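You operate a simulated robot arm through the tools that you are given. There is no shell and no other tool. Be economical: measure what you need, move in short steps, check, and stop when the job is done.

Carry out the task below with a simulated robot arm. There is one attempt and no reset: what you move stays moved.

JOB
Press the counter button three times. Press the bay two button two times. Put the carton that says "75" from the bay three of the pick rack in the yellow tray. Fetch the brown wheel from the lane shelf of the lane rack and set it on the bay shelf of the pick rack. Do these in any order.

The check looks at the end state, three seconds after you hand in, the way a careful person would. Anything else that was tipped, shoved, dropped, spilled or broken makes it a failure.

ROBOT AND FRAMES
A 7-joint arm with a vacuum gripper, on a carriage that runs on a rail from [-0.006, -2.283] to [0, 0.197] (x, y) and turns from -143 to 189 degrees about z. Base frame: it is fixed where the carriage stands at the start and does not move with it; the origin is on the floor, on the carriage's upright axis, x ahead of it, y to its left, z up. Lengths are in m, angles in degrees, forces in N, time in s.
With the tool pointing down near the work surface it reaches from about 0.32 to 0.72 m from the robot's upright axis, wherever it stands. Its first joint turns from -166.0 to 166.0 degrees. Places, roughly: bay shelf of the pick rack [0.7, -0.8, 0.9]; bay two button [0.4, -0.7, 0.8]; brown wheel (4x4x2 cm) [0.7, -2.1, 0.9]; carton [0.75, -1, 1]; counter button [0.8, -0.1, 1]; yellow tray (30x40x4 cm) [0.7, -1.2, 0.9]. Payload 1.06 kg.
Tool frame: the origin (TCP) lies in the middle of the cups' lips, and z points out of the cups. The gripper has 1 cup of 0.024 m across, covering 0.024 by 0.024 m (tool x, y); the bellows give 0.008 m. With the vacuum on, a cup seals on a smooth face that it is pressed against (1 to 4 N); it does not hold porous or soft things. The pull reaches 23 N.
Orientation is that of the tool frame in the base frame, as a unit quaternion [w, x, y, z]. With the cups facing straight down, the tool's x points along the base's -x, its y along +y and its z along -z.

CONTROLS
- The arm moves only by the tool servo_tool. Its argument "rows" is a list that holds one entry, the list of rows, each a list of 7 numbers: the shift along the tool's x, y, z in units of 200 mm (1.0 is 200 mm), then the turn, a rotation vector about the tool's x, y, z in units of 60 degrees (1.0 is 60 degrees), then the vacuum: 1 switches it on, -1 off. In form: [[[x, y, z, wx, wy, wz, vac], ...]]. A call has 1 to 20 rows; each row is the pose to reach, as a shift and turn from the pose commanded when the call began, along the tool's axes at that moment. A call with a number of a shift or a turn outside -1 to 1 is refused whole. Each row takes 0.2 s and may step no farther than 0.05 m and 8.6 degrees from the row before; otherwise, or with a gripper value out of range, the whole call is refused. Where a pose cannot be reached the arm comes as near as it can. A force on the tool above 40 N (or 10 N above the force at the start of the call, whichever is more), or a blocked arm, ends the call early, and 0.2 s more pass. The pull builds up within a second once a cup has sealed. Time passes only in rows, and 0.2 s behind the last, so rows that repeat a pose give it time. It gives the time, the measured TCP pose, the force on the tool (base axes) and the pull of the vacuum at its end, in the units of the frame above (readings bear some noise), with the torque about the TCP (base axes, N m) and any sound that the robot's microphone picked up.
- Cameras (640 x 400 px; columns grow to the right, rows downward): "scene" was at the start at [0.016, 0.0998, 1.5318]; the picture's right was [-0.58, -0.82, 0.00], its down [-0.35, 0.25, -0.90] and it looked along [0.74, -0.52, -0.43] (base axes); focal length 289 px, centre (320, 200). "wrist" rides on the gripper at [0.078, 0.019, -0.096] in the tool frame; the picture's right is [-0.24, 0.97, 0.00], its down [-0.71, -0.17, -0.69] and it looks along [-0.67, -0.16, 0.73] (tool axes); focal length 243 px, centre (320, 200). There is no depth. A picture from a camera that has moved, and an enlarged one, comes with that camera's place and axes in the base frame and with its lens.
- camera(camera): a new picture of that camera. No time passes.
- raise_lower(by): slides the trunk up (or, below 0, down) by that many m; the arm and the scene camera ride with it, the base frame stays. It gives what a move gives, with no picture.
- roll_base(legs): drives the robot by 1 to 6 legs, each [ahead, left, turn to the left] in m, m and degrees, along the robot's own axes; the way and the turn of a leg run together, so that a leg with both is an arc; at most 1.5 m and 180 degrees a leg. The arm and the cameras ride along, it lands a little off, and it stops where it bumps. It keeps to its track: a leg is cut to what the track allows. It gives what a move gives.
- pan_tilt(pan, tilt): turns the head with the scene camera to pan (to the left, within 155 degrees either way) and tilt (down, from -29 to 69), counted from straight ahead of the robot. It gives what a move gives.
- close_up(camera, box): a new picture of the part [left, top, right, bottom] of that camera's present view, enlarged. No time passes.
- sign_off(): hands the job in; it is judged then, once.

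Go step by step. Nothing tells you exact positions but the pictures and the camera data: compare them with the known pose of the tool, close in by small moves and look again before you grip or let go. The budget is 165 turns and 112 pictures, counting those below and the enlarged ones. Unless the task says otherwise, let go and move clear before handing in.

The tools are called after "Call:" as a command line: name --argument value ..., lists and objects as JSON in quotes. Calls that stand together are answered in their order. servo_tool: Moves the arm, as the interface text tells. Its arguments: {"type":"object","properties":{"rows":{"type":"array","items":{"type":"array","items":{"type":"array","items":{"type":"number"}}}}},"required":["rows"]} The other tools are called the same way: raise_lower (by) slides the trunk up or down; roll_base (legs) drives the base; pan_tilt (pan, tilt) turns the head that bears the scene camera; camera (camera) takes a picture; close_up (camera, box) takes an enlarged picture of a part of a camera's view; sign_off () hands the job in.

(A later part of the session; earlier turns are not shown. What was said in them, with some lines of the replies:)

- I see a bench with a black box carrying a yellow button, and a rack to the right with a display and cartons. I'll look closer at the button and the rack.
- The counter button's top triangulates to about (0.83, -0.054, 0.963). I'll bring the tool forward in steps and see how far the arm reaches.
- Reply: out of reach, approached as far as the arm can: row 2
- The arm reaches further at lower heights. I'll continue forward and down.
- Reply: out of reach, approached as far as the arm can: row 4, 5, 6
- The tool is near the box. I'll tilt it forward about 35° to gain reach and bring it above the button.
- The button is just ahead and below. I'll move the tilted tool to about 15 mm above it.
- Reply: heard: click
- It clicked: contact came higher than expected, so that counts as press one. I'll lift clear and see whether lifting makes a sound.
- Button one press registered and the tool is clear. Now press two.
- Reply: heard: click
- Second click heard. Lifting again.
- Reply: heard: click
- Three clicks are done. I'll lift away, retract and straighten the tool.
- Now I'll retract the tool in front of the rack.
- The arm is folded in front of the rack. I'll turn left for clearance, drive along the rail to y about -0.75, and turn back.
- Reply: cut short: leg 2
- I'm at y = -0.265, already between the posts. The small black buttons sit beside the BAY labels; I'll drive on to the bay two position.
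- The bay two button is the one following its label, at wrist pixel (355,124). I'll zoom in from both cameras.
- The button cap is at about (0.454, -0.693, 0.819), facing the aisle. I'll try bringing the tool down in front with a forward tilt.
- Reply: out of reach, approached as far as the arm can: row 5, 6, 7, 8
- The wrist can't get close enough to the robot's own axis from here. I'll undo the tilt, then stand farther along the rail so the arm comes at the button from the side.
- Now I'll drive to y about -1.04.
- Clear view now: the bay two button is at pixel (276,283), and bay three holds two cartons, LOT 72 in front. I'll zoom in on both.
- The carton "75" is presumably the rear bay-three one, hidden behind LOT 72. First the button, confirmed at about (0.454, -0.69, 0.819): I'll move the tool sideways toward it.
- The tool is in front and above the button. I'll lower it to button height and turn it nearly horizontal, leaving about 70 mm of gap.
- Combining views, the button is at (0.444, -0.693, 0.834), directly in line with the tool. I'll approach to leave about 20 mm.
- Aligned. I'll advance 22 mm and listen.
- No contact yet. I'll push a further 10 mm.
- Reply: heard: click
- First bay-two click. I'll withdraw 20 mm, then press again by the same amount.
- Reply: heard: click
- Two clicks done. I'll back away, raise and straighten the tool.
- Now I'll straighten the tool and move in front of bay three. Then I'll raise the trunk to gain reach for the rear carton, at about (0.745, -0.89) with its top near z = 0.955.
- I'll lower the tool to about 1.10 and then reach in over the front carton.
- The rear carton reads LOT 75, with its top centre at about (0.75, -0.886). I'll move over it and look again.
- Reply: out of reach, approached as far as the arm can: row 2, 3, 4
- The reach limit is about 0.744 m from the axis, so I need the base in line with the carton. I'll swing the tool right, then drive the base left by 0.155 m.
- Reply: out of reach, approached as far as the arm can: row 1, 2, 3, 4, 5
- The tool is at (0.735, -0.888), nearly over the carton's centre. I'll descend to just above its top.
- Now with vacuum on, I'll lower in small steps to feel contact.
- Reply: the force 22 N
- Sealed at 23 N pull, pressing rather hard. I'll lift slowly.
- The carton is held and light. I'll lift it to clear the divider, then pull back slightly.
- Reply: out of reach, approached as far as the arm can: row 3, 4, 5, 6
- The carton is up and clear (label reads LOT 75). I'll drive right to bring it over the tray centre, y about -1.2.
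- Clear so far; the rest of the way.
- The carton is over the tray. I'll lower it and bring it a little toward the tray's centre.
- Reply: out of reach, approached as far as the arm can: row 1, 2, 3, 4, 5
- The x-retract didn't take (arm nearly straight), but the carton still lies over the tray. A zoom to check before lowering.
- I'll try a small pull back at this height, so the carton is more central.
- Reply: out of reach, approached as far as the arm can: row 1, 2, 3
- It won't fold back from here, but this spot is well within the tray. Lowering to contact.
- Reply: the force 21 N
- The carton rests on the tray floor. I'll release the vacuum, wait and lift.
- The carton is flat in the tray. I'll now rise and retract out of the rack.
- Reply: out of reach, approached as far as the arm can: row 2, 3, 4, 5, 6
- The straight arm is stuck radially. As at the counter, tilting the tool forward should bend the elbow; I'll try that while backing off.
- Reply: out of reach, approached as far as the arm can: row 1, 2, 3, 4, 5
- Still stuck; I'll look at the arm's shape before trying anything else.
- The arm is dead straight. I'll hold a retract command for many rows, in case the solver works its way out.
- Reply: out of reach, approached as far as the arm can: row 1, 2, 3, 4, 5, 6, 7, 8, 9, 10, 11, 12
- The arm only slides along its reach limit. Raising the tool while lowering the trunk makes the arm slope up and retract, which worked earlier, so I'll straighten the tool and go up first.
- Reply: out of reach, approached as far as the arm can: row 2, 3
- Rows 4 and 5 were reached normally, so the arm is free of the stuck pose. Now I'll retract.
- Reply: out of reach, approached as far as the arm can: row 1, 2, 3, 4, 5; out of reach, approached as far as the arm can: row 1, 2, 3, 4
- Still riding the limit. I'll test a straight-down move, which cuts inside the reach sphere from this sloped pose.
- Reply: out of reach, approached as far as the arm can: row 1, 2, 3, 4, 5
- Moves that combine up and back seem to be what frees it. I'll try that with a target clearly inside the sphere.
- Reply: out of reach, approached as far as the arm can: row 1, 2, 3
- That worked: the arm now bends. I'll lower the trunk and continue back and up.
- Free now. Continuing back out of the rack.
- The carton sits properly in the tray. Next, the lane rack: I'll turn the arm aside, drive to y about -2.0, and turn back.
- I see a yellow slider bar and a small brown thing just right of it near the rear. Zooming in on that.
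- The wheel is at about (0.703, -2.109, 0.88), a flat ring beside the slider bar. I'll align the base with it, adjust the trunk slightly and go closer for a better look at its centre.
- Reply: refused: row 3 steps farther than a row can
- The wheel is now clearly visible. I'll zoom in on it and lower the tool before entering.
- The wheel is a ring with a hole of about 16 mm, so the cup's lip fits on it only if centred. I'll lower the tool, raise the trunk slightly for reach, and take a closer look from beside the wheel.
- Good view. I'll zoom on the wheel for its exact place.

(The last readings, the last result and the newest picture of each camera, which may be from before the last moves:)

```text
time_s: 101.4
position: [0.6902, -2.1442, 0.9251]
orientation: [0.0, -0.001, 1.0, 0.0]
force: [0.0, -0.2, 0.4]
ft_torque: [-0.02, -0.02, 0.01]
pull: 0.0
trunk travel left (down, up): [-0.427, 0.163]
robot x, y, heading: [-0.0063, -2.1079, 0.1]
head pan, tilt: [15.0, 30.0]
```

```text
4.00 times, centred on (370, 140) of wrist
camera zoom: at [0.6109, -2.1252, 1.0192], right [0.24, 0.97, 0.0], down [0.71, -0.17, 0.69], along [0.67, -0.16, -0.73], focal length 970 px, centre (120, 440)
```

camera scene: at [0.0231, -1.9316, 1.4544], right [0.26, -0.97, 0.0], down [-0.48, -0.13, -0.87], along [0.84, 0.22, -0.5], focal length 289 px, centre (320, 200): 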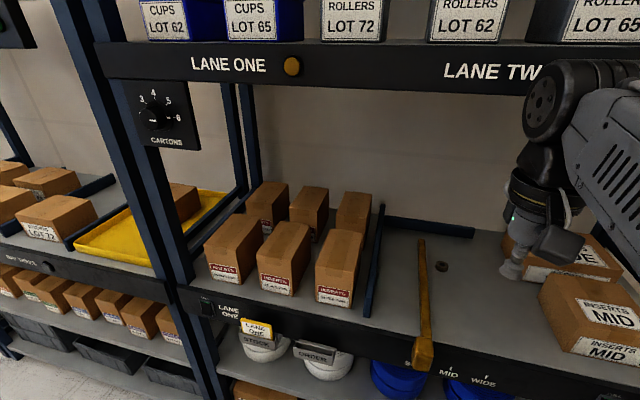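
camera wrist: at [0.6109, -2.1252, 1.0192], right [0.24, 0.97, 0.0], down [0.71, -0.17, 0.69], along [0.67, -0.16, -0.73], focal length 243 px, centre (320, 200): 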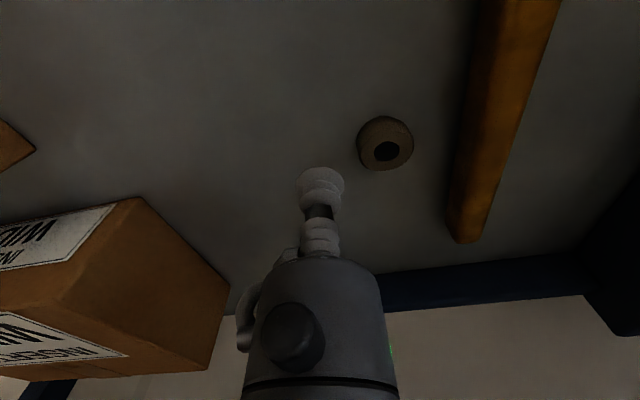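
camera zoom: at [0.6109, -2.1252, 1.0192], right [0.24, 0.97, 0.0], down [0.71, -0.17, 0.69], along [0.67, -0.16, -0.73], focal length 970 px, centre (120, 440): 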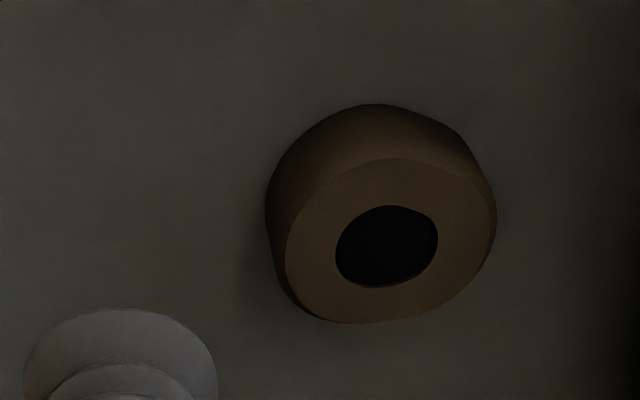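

I need the height of the wheel's top. I'll drop the tool 30 mm beside it and use the parallax.

Call:
servo_tool --rows '[[[0, -0.075, 0, 0, 0, 0, -1], [0, -0.075, 0.075, 0, 0, 0, -1], [0, -0.075, 0.15, 0, 0, 0, -1], [0, -0.075, 0.15, 0, 0, 0, -1]]]'

Call:
close_up --camera "wrist" --box '[290, 60, 530, 210]'

```text
time_s: 102.4
position: [0.6894, -2.1599, 0.8952]
orientation: [0.0, 0.001, 1.0, 0.0]
force: [0.3, 0.7, 0.2]
ft_torque: [0.0, 0.03, -0.02]
pull: 0.0
trunk travel left (down, up): [-0.427, 0.163]
robot x, y, heading: [-0.0084, -2.1062, 0.2]
head pan, tilt: [15.0, 30.0]
```

```text
2.67 times, centred on (410, 135) of wrist
camera zoom: at [0.6108, -2.1409, 0.9892], right [0.24, 0.97, 0.0], down [0.71, -0.17, 0.69], along [0.67, -0.16, -0.73], focal length 647 px, centre (80, 373)
```

zoom: 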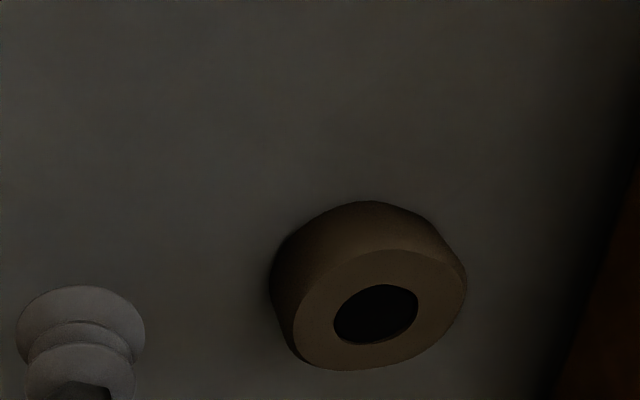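

Parallax puts the wheel's top centre at (0.695, -2.105, 0.895), its outer diameter about 32 mm. I'll rise and move over it.

Call:
servo_tool --rows '[[[0, 0, -0.175, 0, 0, 0, -1], [-0.014, 0.13, -0.175, 0, 0, 0, -1], [-0.028, 0.2725, -0.175, 0, 0, 0, -1], [-0.028, 0.2725, -0.1, 0, 0, 0, -1], [-0.028, 0.2725, -0.1, 0, 0, 0, -1]]]'

Call:
close_up --camera "wrist" --box '[260, 130, 380, 230]'

Call:
close_up --camera "scene" --box '[410, 210, 506, 285]'

```text
time_s: 103.6
position: [0.694, -2.104, 0.9148]
orientation: [0.0, 0.0, 1.0, 0.0]
force: [0.3, 1.1, -0.5]
ft_torque: [-0.01, 0.02, -0.02]
pull: 0.0
trunk travel left (down, up): [-0.427, 0.163]
robot x, y, heading: [-0.0032, -2.1053, -0.3]
head pan, tilt: [15.0, 30.0]
```

```text
4.00 times, centred on (320, 180) of wrist
camera zoom: at [0.6162, -2.0868, 1.0088], right [0.24, 0.97, 0.0], down [0.71, -0.17, 0.69], along [0.67, -0.16, -0.73], focal length 970 px, centre (320, 280)
```

zoom: 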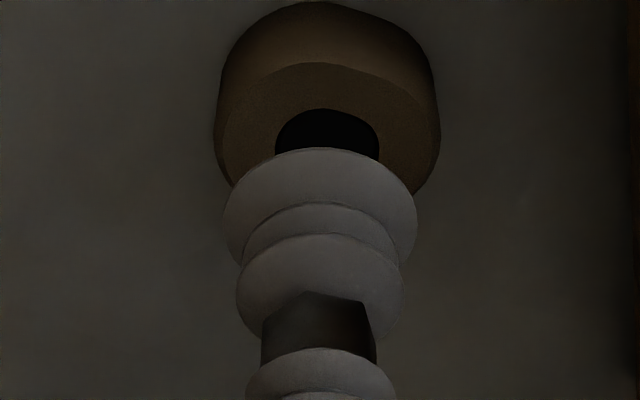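

```text
5.33 times, centred on (458, 248) of scene
camera zoom: at [0.0231, -1.9316, 1.5144], right [0.26, -0.97, 0.0], down [-0.48, -0.13, -0.87], along [0.84, 0.22, -0.5], focal length 1542 px, centre (-416, -53)
```

zoom: 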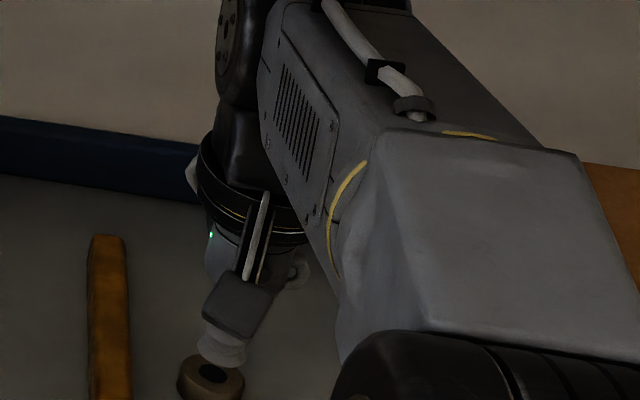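

Nearly centred: the wheel appears about 2 mm farther and 1 mm left. I'll correct and descend 10 mm, then check again.

Call:
servo_tool --rows '[[[-0.011, 0.004, 0.025, 0, 0, 0, -1], [-0.011, 0.004, 0.05, 0, 0, 0, -1], [-0.011, 0.004, 0.05, 0, 0, 0, -1]]]'

Call:
close_up --camera "wrist" --box '[260, 130, 380, 230]'

```text
time_s: 104.4
position: [0.698, -2.1033, 0.9051]
orientation: [0.0, 0.0, 1.0, 0.0]
force: [-0.3, 0.1, 0.4]
ft_torque: [0.03, 0.01, -0.01]
pull: 0.1
trunk travel left (down, up): [-0.427, 0.163]
robot x, y, heading: [-0.0023, -2.1064, -0.0]
head pan, tilt: [15.0, 30.0]
```

```text
4.00 times, centred on (320, 180) of wrist
camera zoom: at [0.6187, -2.0856, 0.999], right [0.24, 0.97, 0.0], down [0.71, -0.17, 0.69], along [0.67, -0.16, -0.73], focal length 970 px, centre (320, 280)
```

zoom: 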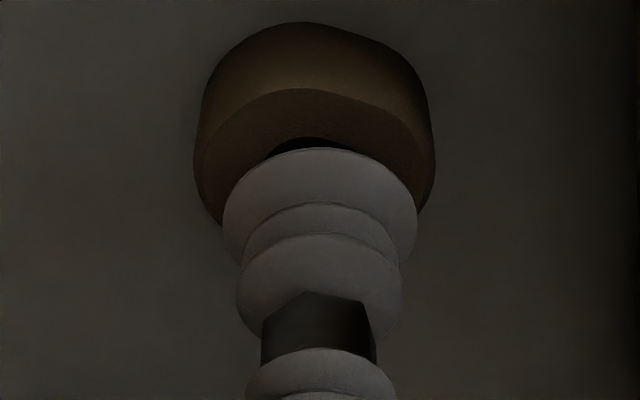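

Centred to within about 1 mm, with the top near z = 0.897. I'll switch the vacuum on and lower in small steps.

Call:
servo_tool --rows '[[[0, -0.005, 0.02, 0, 0, 0, 1], [0, -0.005, 0.03, 0, 0, 0, 1], [0, -0.005, 0.03, 0, 0, 0, 1]]]'

Call:
close_up --camera "wrist" --box '[260, 130, 380, 230]'

```text
time_s: 105.2
position: [0.6981, -2.1057, 0.8986]
orientation: [0.0, 0.0, 1.0, 0.0]
force: [-0.6, -0.2, -0.8]
ft_torque: [-0.03, 0.02, 0.01]
pull: 22.8
trunk travel left (down, up): [-0.427, 0.163]
robot x, y, heading: [-0.0086, -2.1074, -0.2]
head pan, tilt: [15.0, 30.0]
```

```text
4.00 times, centred on (320, 180) of wrist
camera zoom: at [0.6185, -2.0867, 0.9931], right [0.24, 0.97, 0.0], down [0.71, -0.17, 0.69], along [0.67, -0.16, -0.73], focal length 970 px, centre (320, 280)
```

zoom: 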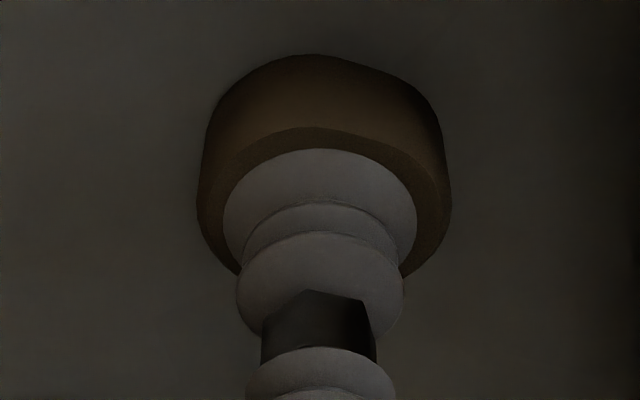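

Sealed at 22.8 N. I'll lift gently and check it comes along.

Call:
servo_tool --rows '[[[0, 0, 0, 0, 0, 0, 1], [0, 0, -0.05, 0, 0, 0, 1], [0.02, 0, -0.15, 0, 0, 0, 1], [0.1, 0, -0.25, 0, 0, 0, 1], [0.2, 0, -0.3, 0, 0, 0, 1], [0.3, 0, -0.3, 0, 0, 0, 1]]]'

Call:
camera --camera "wrist"

```text
time_s: 106.6
position: [0.636, -2.1047, 0.9601]
orientation: [0.0, 0.0, 1.0, 0.0]
force: [0.0, -0.3, 0.0]
ft_torque: [-0.03, -0.01, 0.02]
pull: 23.1
trunk travel left (down, up): [-0.427, 0.163]
robot x, y, heading: [-0.0043, -2.111, 0.0]
head pan, tilt: [15.0, 30.0]
```

```text
38 pictures are left
camera wrist: at [0.5583, -2.0866, 1.0535], right [0.24, 0.97, 0.0], down [0.71, -0.17, 0.69], along [0.67, -0.16, -0.73], focal length 243 px, centre (320, 200)
```

wrist: 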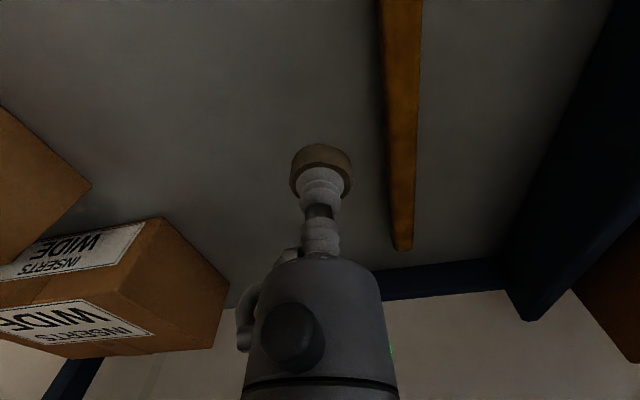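

The wheel is held. I'll retract out of the rack.

Call:
servo_tool --rows '[[[0.2, 0, -0.05, 0, 0, 0, 1], [0.4, 0, -0.1, 0, 0, 0, 1], [0.6, 0, -0.15, 0, 0, 0, 1], [0.8, 0, -0.2, 0, 0, 0, 1], [0.98, 0, -0.25, 0, 0, 0, 1]]]'

Call:
servo_tool --rows '[[[0.2, 0, -0.05, 0, 0, 0, 1], [0.4, 0, -0.1, 0, 0, 0, 1], [0.53, 0, -0.2, 0, 0, 0, 1], [0.53, 0, -0.4, 0, 0, 0, 1]]]'

```text
time_s: 107.8
position: [0.4405, -2.1059, 1.0083]
orientation: [-0.001, 0.0, 1.0, 0.001]
force: [0.1, 0.0, 0.7]
ft_torque: [0.02, 0.02, -0.02]
pull: 23.1
trunk travel left (down, up): [-0.427, 0.163]
robot x, y, heading: [-0.0059, -2.1067, 0.1]
head pan, tilt: [15.0, 30.0]
```

```text
time_s: 108.8
position: [0.3353, -2.1045, 1.0894]
orientation: [0.0, 0.0, 1.0, -0.001]
force: [0.3, 0.3, 0.4]
ft_torque: [-0.01, -0.01, 0.0]
pull: 23.0
trunk travel left (down, up): [-0.427, 0.163]
robot x, y, heading: [-0.0067, -2.1068, 0.0]
head pan, tilt: [15.0, 30.0]
```

The wheel is out. I'll turn aside, drive back to y about -0.89 at the pick rack, and turn to face bay three; its freed rear spot is a good place for the wheel.

Call:
roll_base --legs '[[0, 0, 80], [1.199, 0.211, 0], [0, 0, -80]]'

Call:
camera --camera "wrist"

Call:
camera --camera "scene"

```text
time_s: 121.8
position: [0.3391, -0.8816, 1.0888]
orientation: [0.0, 0.0, 1.0, 0.0]
force: [0.7, 0.3, 0.2]
ft_torque: [-0.02, 0.01, -0.02]
pull: 23.3
trunk travel left (down, up): [-0.427, 0.163]
robot x, y, heading: [-0.003, -0.8847, -0.2]
head pan, tilt: [15.0, 30.0]
```

```text
37 pictures are left
camera wrist: at [0.26, -0.8627, 1.1827], right [0.23, 0.97, 0.0], down [0.71, -0.17, 0.69], along [0.67, -0.16, -0.73], focal length 243 px, centre (320, 200)
```

wrist: 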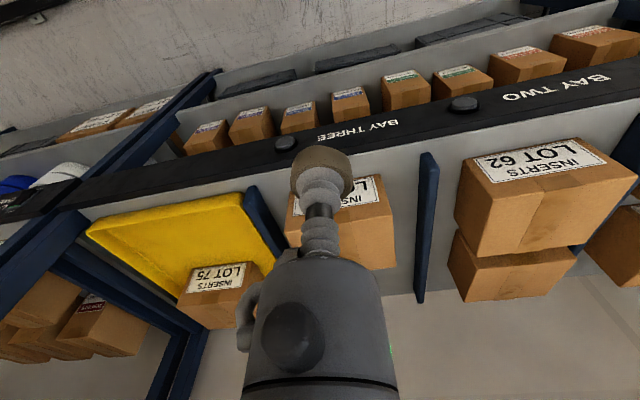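

```text
36 pictures are left
camera scene: at [0.0258, -0.7084, 1.5144], right [0.26, -0.97, 0.0], down [-0.48, -0.13, -0.87], along [0.84, 0.23, -0.5], focal length 289 px, centre (320, 200)
```

scene: 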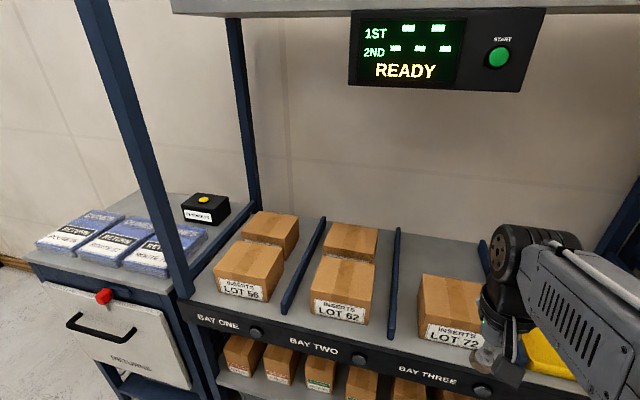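

The wheel is still held. I'll yaw the tool 90° so its camera box won't hang over LOT 72, and raise the trunk for reach.

Call:
servo_tool --rows '[[[0, 0, 0, 0, 0, -0.13, 1], [0, 0, 0, 0, 0, -0.26, 1], [0, 0, 0, 0, 0, -0.39, 1], [0, 0, 0, 0, 0, -0.52, 1], [0, 0, 0, 0, 0, -0.65, 1], [0, 0, 0, 0, 0, -0.78, 1], [0, 0, 0, 0, 0, -0.91, 1], [0, 0, 0, 0, 0, -1.0, 1]]]'

Call:
servo_tool --rows '[[[0, 0, 0, 0, 0, -0.13, 1], [0, 0, 0, 0, 0, -0.26, 1], [0, 0, 0, 0, 0, -0.39, 1], [0, 0, 0, 0, 0, -0.5, 1]]]'

Call:
raise_lower --by 0.1

Call:
camera --camera "wrist"

```text
time_s: 123.7
position: [0.3396, -0.8806, 1.0879]
orientation: [0.001, -0.502, 0.865, 0.0]
force: [0.0, 0.3, -0.2]
ft_torque: [0.03, 0.0, 0.0]
pull: 22.4
trunk travel left (down, up): [-0.427, 0.163]
robot x, y, heading: [-0.0012, -0.8862, 0.3]
head pan, tilt: [15.0, 30.0]
```

```text
time_s: 124.7
position: [0.3391, -0.8802, 1.0883]
orientation: [0.0, 0.709, -0.706, 0.0]
force: [0.8, 0.6, 0.2]
ft_torque: [-0.02, 0.02, -0.02]
pull: 22.4
trunk travel left (down, up): [-0.427, 0.163]
robot x, y, heading: [0.0001, -0.8896, 0.0]
head pan, tilt: [15.0, 30.0]
```

```text
time_s: 126.0
position: [0.3385, -0.8809, 1.1882]
orientation: [0.0, 0.707, -0.707, 0.0]
force: [0.6, -0.1, 0.2]
ft_torque: [-0.01, 0.0, 0.02]
pull: 23.2
trunk travel left (down, up): [-0.527, 0.063]
robot x, y, heading: [-0.0039, -0.881, 0.1]
head pan, tilt: [15.0, 30.0]
```

```text
35 pictures are left
camera wrist: at [0.3194, -0.9597, 1.2828], right [-0.97, 0.23, 0.0], down [0.17, 0.71, 0.68], along [0.16, 0.67, -0.73], focal length 243 px, centre (320, 200)
```

wrist: 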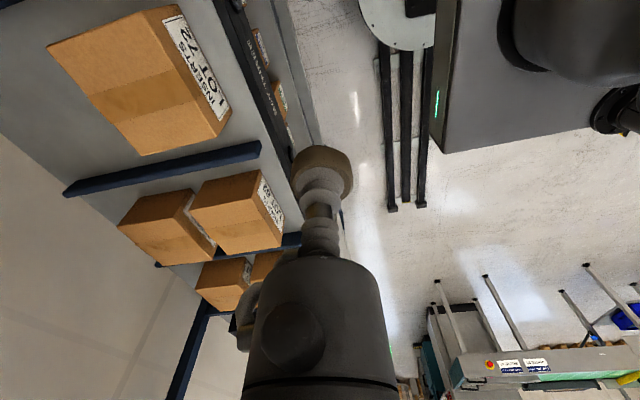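

Camera now sits to the right side. I'll descend to about 1.05 and reach in over LOT 72.

Call:
servo_tool --rows '[[[0, 0, 0.2, 0, 0, 0, 1], [0, 0, 0.4, 0, 0, 0, 1], [0.01, -0.1, 0.6, 0, 0, 0, 1], [0.02, -0.3, 0.65, 0, 0, 0, 1], [0.035, -0.5, 0.65, 0, 0, 0, 1], [0.035, -0.7, 0.65, 0, 0, 0, 1], [0.035, -0.9, 0.65, 0, 0, 0, 1]]]'

Call:
servo_tool --rows '[[[0, -0.2, 0, 0, 0, 0, 1], [0, -0.4, 0, 0, 0, 0, 1], [0, -0.6, 0.05, 0, 0, 0, 1], [0, -0.8, 0.1, 0, 0, 0, 1], [0, -0.93, 0.15, 0, 0, 0, 1], [0, -0.93, 0.15, 0, 0, 0, 1]]]'

Call:
camera --camera "wrist"

Call:
camera --camera "scene"

```text
time_s: 127.6
position: [0.5189, -0.8879, 1.0591]
orientation: [0.0, -0.707, 0.708, 0.001]
force: [-0.6, -0.1, -0.6]
ft_torque: [-0.04, -0.01, -0.02]
pull: 22.8
trunk travel left (down, up): [-0.527, 0.063]
robot x, y, heading: [-0.0044, -0.887, -0.1]
head pan, tilt: [15.0, 30.0]
```

```text
time_s: 129.0
position: [0.706, -0.8869, 1.0273]
orientation: [0.0, -0.707, 0.707, 0.0]
force: [-0.4, -0.3, 0.3]
ft_torque: [0.02, 0.03, 0.01]
pull: 22.8
trunk travel left (down, up): [-0.527, 0.063]
robot x, y, heading: [-0.003, -0.8822, -0.1]
head pan, tilt: [15.0, 30.0]
```

```text
34 pictures are left
camera wrist: at [0.6858, -0.9664, 1.1228], right [-0.97, 0.23, 0.0], down [0.17, 0.71, 0.69], along [0.16, 0.67, -0.73], focal length 243 px, centre (320, 200)
```

wrist: 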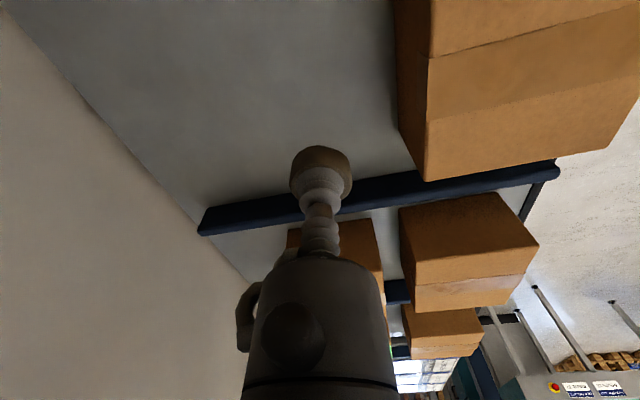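

```text
33 pictures are left
camera scene: at [0.0261, -0.7084, 1.6144], right [0.26, -0.97, 0.0], down [-0.48, -0.13, -0.87], along [0.84, 0.23, -0.5], focal length 289 px, centre (320, 200)
```

scene: 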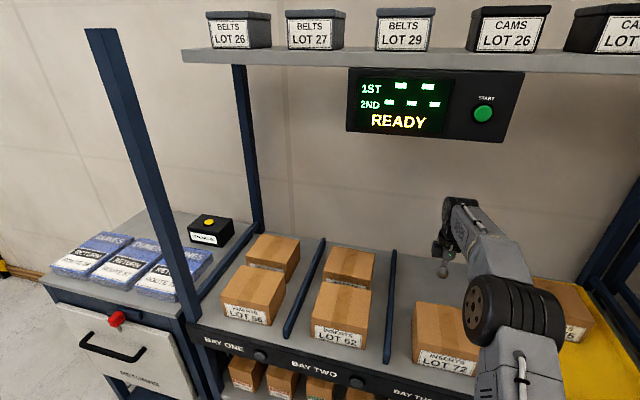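

The space beneath is empty shelf. I'll descend to about 0.912 first.

Call:
servo_tool --rows '[[[0, 0, 0.2, 0, 0, 0, 1], [0, 0, 0.4, 0, 0, 0, 1], [0, 0, 0.5, 0, 0, 0, 1], [0, 0, 0.58, 0, 0, 0, 1], [0, 0, 0.58, 0, 0, 0, 1]]]'

Call:
camera --camera "wrist"

```text
time_s: 130.2
position: [0.705, -0.8876, 0.9119]
orientation: [0.001, 0.707, -0.707, 0.0]
force: [0.1, 0.1, -0.6]
ft_torque: [-0.01, -0.04, 0.01]
pull: 22.9
trunk travel left (down, up): [-0.527, 0.063]
robot x, y, heading: [-0.0021, -0.8849, 0.2]
head pan, tilt: [15.0, 30.0]
```

```text
32 pictures are left
camera wrist: at [0.6851, -0.9665, 1.0066], right [-0.97, 0.23, 0.0], down [0.17, 0.71, 0.69], along [0.16, 0.67, -0.73], focal length 243 px, centre (320, 200)
```

wrist: 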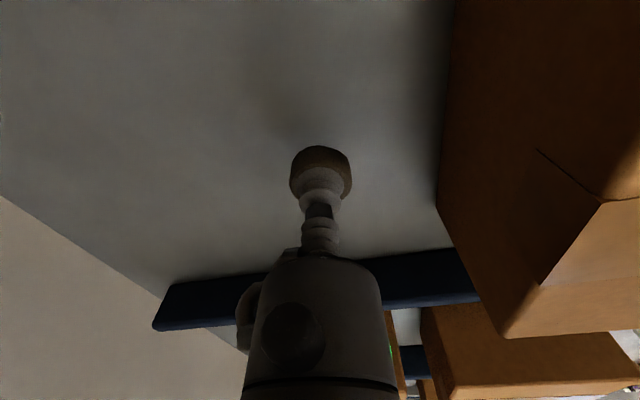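

Close to the shelf now. I'll lower in small steps until the force rises.

Call:
servo_tool --rows '[[[0, 0, 0.02, 0, 0, 0, 1], [0, 0, 0.04, 0, 0, 0, 1], [0, 0, 0.055, 0, 0, 0, 1], [0, 0, 0.055, 0, 0, 0, 1]]]'

```text
time_s: 131.2
position: [0.7045, -0.8878, 0.9019]
orientation: [0.0, 0.707, -0.707, 0.0]
force: [0.8, -0.5, -0.1]
ft_torque: [-0.01, 0.03, 0.01]
pull: 23.1
trunk travel left (down, up): [-0.527, 0.063]
robot x, y, heading: [-0.006, -0.8841, 0.2]
head pan, tilt: [15.0, 30.0]
```

Call:
servo_tool --rows '[[[0, 0, 0.012, 0, 0, 0, 1], [0, 0, 0.02, 0, 0, 0, 1], [0, 0, 0.02, 0, 0, 0, 1]]]'

Call:
close_up --camera "wrist" --box '[260, 120, 380, 220]'

```text
time_s: 132.0
position: [0.7065, -0.8876, 0.8984]
orientation: [0.0, -0.707, 0.707, 0.0]
force: [0.3, 0.1, 0.0]
ft_torque: [-0.02, 0.0, 0.01]
pull: 23.2
trunk travel left (down, up): [-0.527, 0.063]
robot x, y, heading: [-0.0029, -0.8853, 0.2]
head pan, tilt: [15.0, 30.0]
```

```text
4.00 times, centred on (320, 170) of wrist
camera zoom: at [0.6855, -0.9665, 0.9924], right [-0.97, 0.23, 0.0], down [0.17, 0.71, 0.69], along [0.16, 0.67, -0.73], focal length 970 px, centre (320, 320)
```

zoom: 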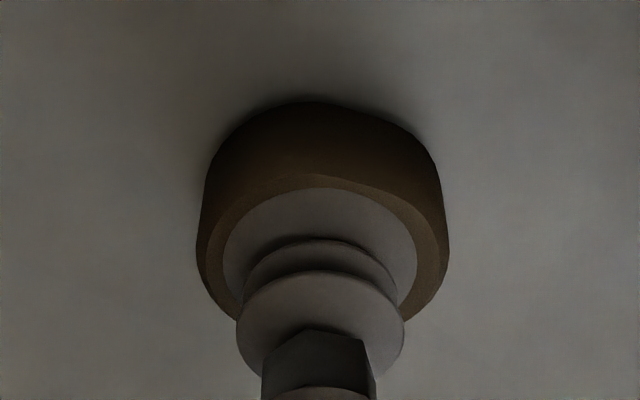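

A contact shadow shows it's nearly down. Two more millimetres at a time.

Call:
servo_tool --rows '[[[0, 0, 0.01, 0, 0, 0, 1], [0, 0, 0.01, 0, 0, 0, 1]]]'

Call:
servo_tool --rows '[[[0, 0, 0.01, 0, 0, 0, 1], [0, 0, 0.01, 0, 0, 0, 1]]]'

```text
time_s: 132.6
position: [0.7058, -0.8884, 0.8971]
orientation: [0.0, 0.708, -0.706, 0.0]
force: [-0.1, 0.2, 0.1]
ft_torque: [-0.01, -0.03, -0.04]
pull: 23.0
trunk travel left (down, up): [-0.527, 0.063]
robot x, y, heading: [-0.0028, -0.886, 0.0]
head pan, tilt: [15.0, 30.0]
```

```text
time_s: 133.2
position: [0.706, -0.8878, 0.8948]
orientation: [0.001, -0.707, 0.707, -0.002]
force: [0.5, 0.0, 8.6]
ft_torque: [0.02, -0.02, -0.03]
pull: 23.0
trunk travel left (down, up): [-0.527, 0.063]
robot x, y, heading: [-0.0025, -0.8844, 0.1]
head pan, tilt: [15.0, 30.0]
```

Contact at 8.6 N: the wheel is on the shelf. I'll release, wait and lift.

Call:
servo_tool --rows '[[[0, 0, -0.008, 0, 0, 0, -1], [0, 0, -0.008, 0, 0, 0, -1], [0, 0, -0.008, 0, 0, 0, -1], [0, 0, -0.008, 0, 0, 0, -1], [0, 0, -0.008, 0, 0, 0, -1], [0, 0, -0.03, 0, 0, 0, -1], [0, 0, -0.1, 0, 0, 0, -1], [0, 0, -0.25, 0, 0, 0, -1]]]'

Call:
camera --camera "wrist"

```text
time_s: 135.0
position: [0.705, -0.8889, 0.9424]
orientation: [0.0, 0.708, -0.707, 0.0]
force: [0.7, -0.2, 0.1]
ft_torque: [0.01, 0.0, 0.0]
pull: 0.0
trunk travel left (down, up): [-0.527, 0.063]
robot x, y, heading: [-0.0009, -0.8831, 0.4]
head pan, tilt: [15.0, 30.0]
```

```text
30 pictures are left
camera wrist: at [0.6859, -0.9674, 1.0382], right [-0.97, 0.23, 0.0], down [0.17, 0.71, 0.68], along [0.16, 0.67, -0.73], focal length 243 px, centre (320, 200)
```

wrist: 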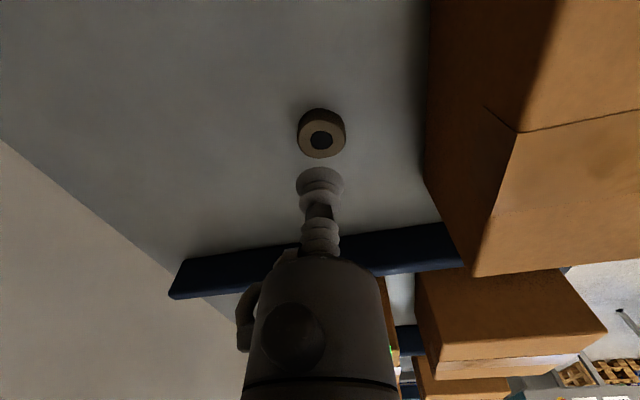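

The wheel stands flat on the bay shelf. I'll rise and retract out of the rack.

Call:
servo_tool --rows '[[[0, 0, -0.2, 0, 0, 0, -1], [0, 0.05, -0.4, 0, 0, 0, -1], [0, 0.2, -0.5, 0, 0, 0, -1], [0, 0.4, -0.53, 0, 0, 0, -1], [0, 0.6, -0.56, 0, 0, 0, -1], [0, 0.8, -0.58, 0, 0, 0, -1], [0, 0.98, -0.6, 0, 0, 0, -1]]]'

Call:
servo_tool --rows '[[[0, 0.2, 0, 0, 0, 0, -1], [0, 0.4, -0.05, 0, 0, 0, -1], [0, 0.6, -0.1, 0, 0, 0, -1], [0, 0.82, -0.15, 0, 0, 0, -1]]]'

Call:
camera --camera "scene"

```text
time_s: 136.6
position: [0.5098, -0.8881, 1.0632]
orientation: [0.0, -0.707, 0.708, 0.0]
force: [0.2, -1.2, -0.7]
ft_torque: [0.03, -0.02, 0.02]
pull: 0.0
trunk travel left (down, up): [-0.527, 0.063]
robot x, y, heading: [-0.0032, -0.8871, 0.1]
head pan, tilt: [15.0, 30.0]
```

```text
time_s: 137.6
position: [0.3444, -0.8882, 1.0932]
orientation: [0.0, 0.707, -0.707, 0.0]
force: [0.7, -0.3, -1.0]
ft_torque: [0.0, 0.02, -0.01]
pull: 0.2
trunk travel left (down, up): [-0.527, 0.063]
robot x, y, heading: [-0.0023, -0.8816, 0.3]
head pan, tilt: [15.0, 30.0]
```

```text
29 pictures are left
camera scene: at [0.0257, -0.7084, 1.6144], right [0.26, -0.97, 0.0], down [-0.48, -0.13, -0.87], along [0.84, 0.23, -0.5], focal length 289 px, centre (320, 200)
```

scene: 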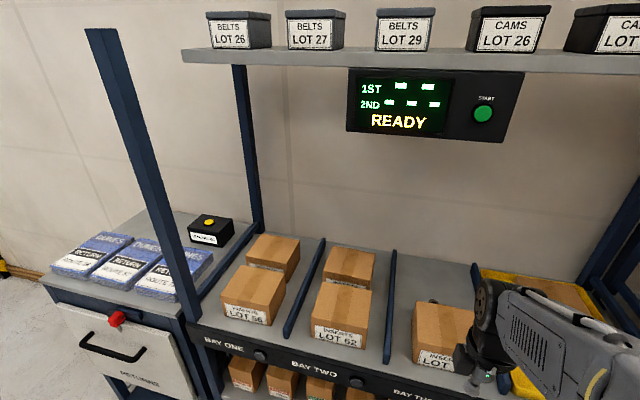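

The wheel shows behind LOT 72, carton 75 is in the tray, all presses clicked, and the arm is clear. Handing in.

Call:
sign_off

```text
The job is handed in.
```

I've handed the job in with all four tasks done, though I haven't seen the check's verdict.

- **Counter button:** pressed three times, with a click heard each time.
- **Bay two button:** pressed two times, with a click heard each time.
- **Carton:** the one reading "LOT 75", from the rear of bay three, sits flat in the yellow tray, toward its back edge.
- **Brown wheel:** it stands flat on the bay shelf of the pick rack, behind the LOT 72 carton.

I saw nothing else moved or tipped in the pictures, and the arm is clear of the rack.
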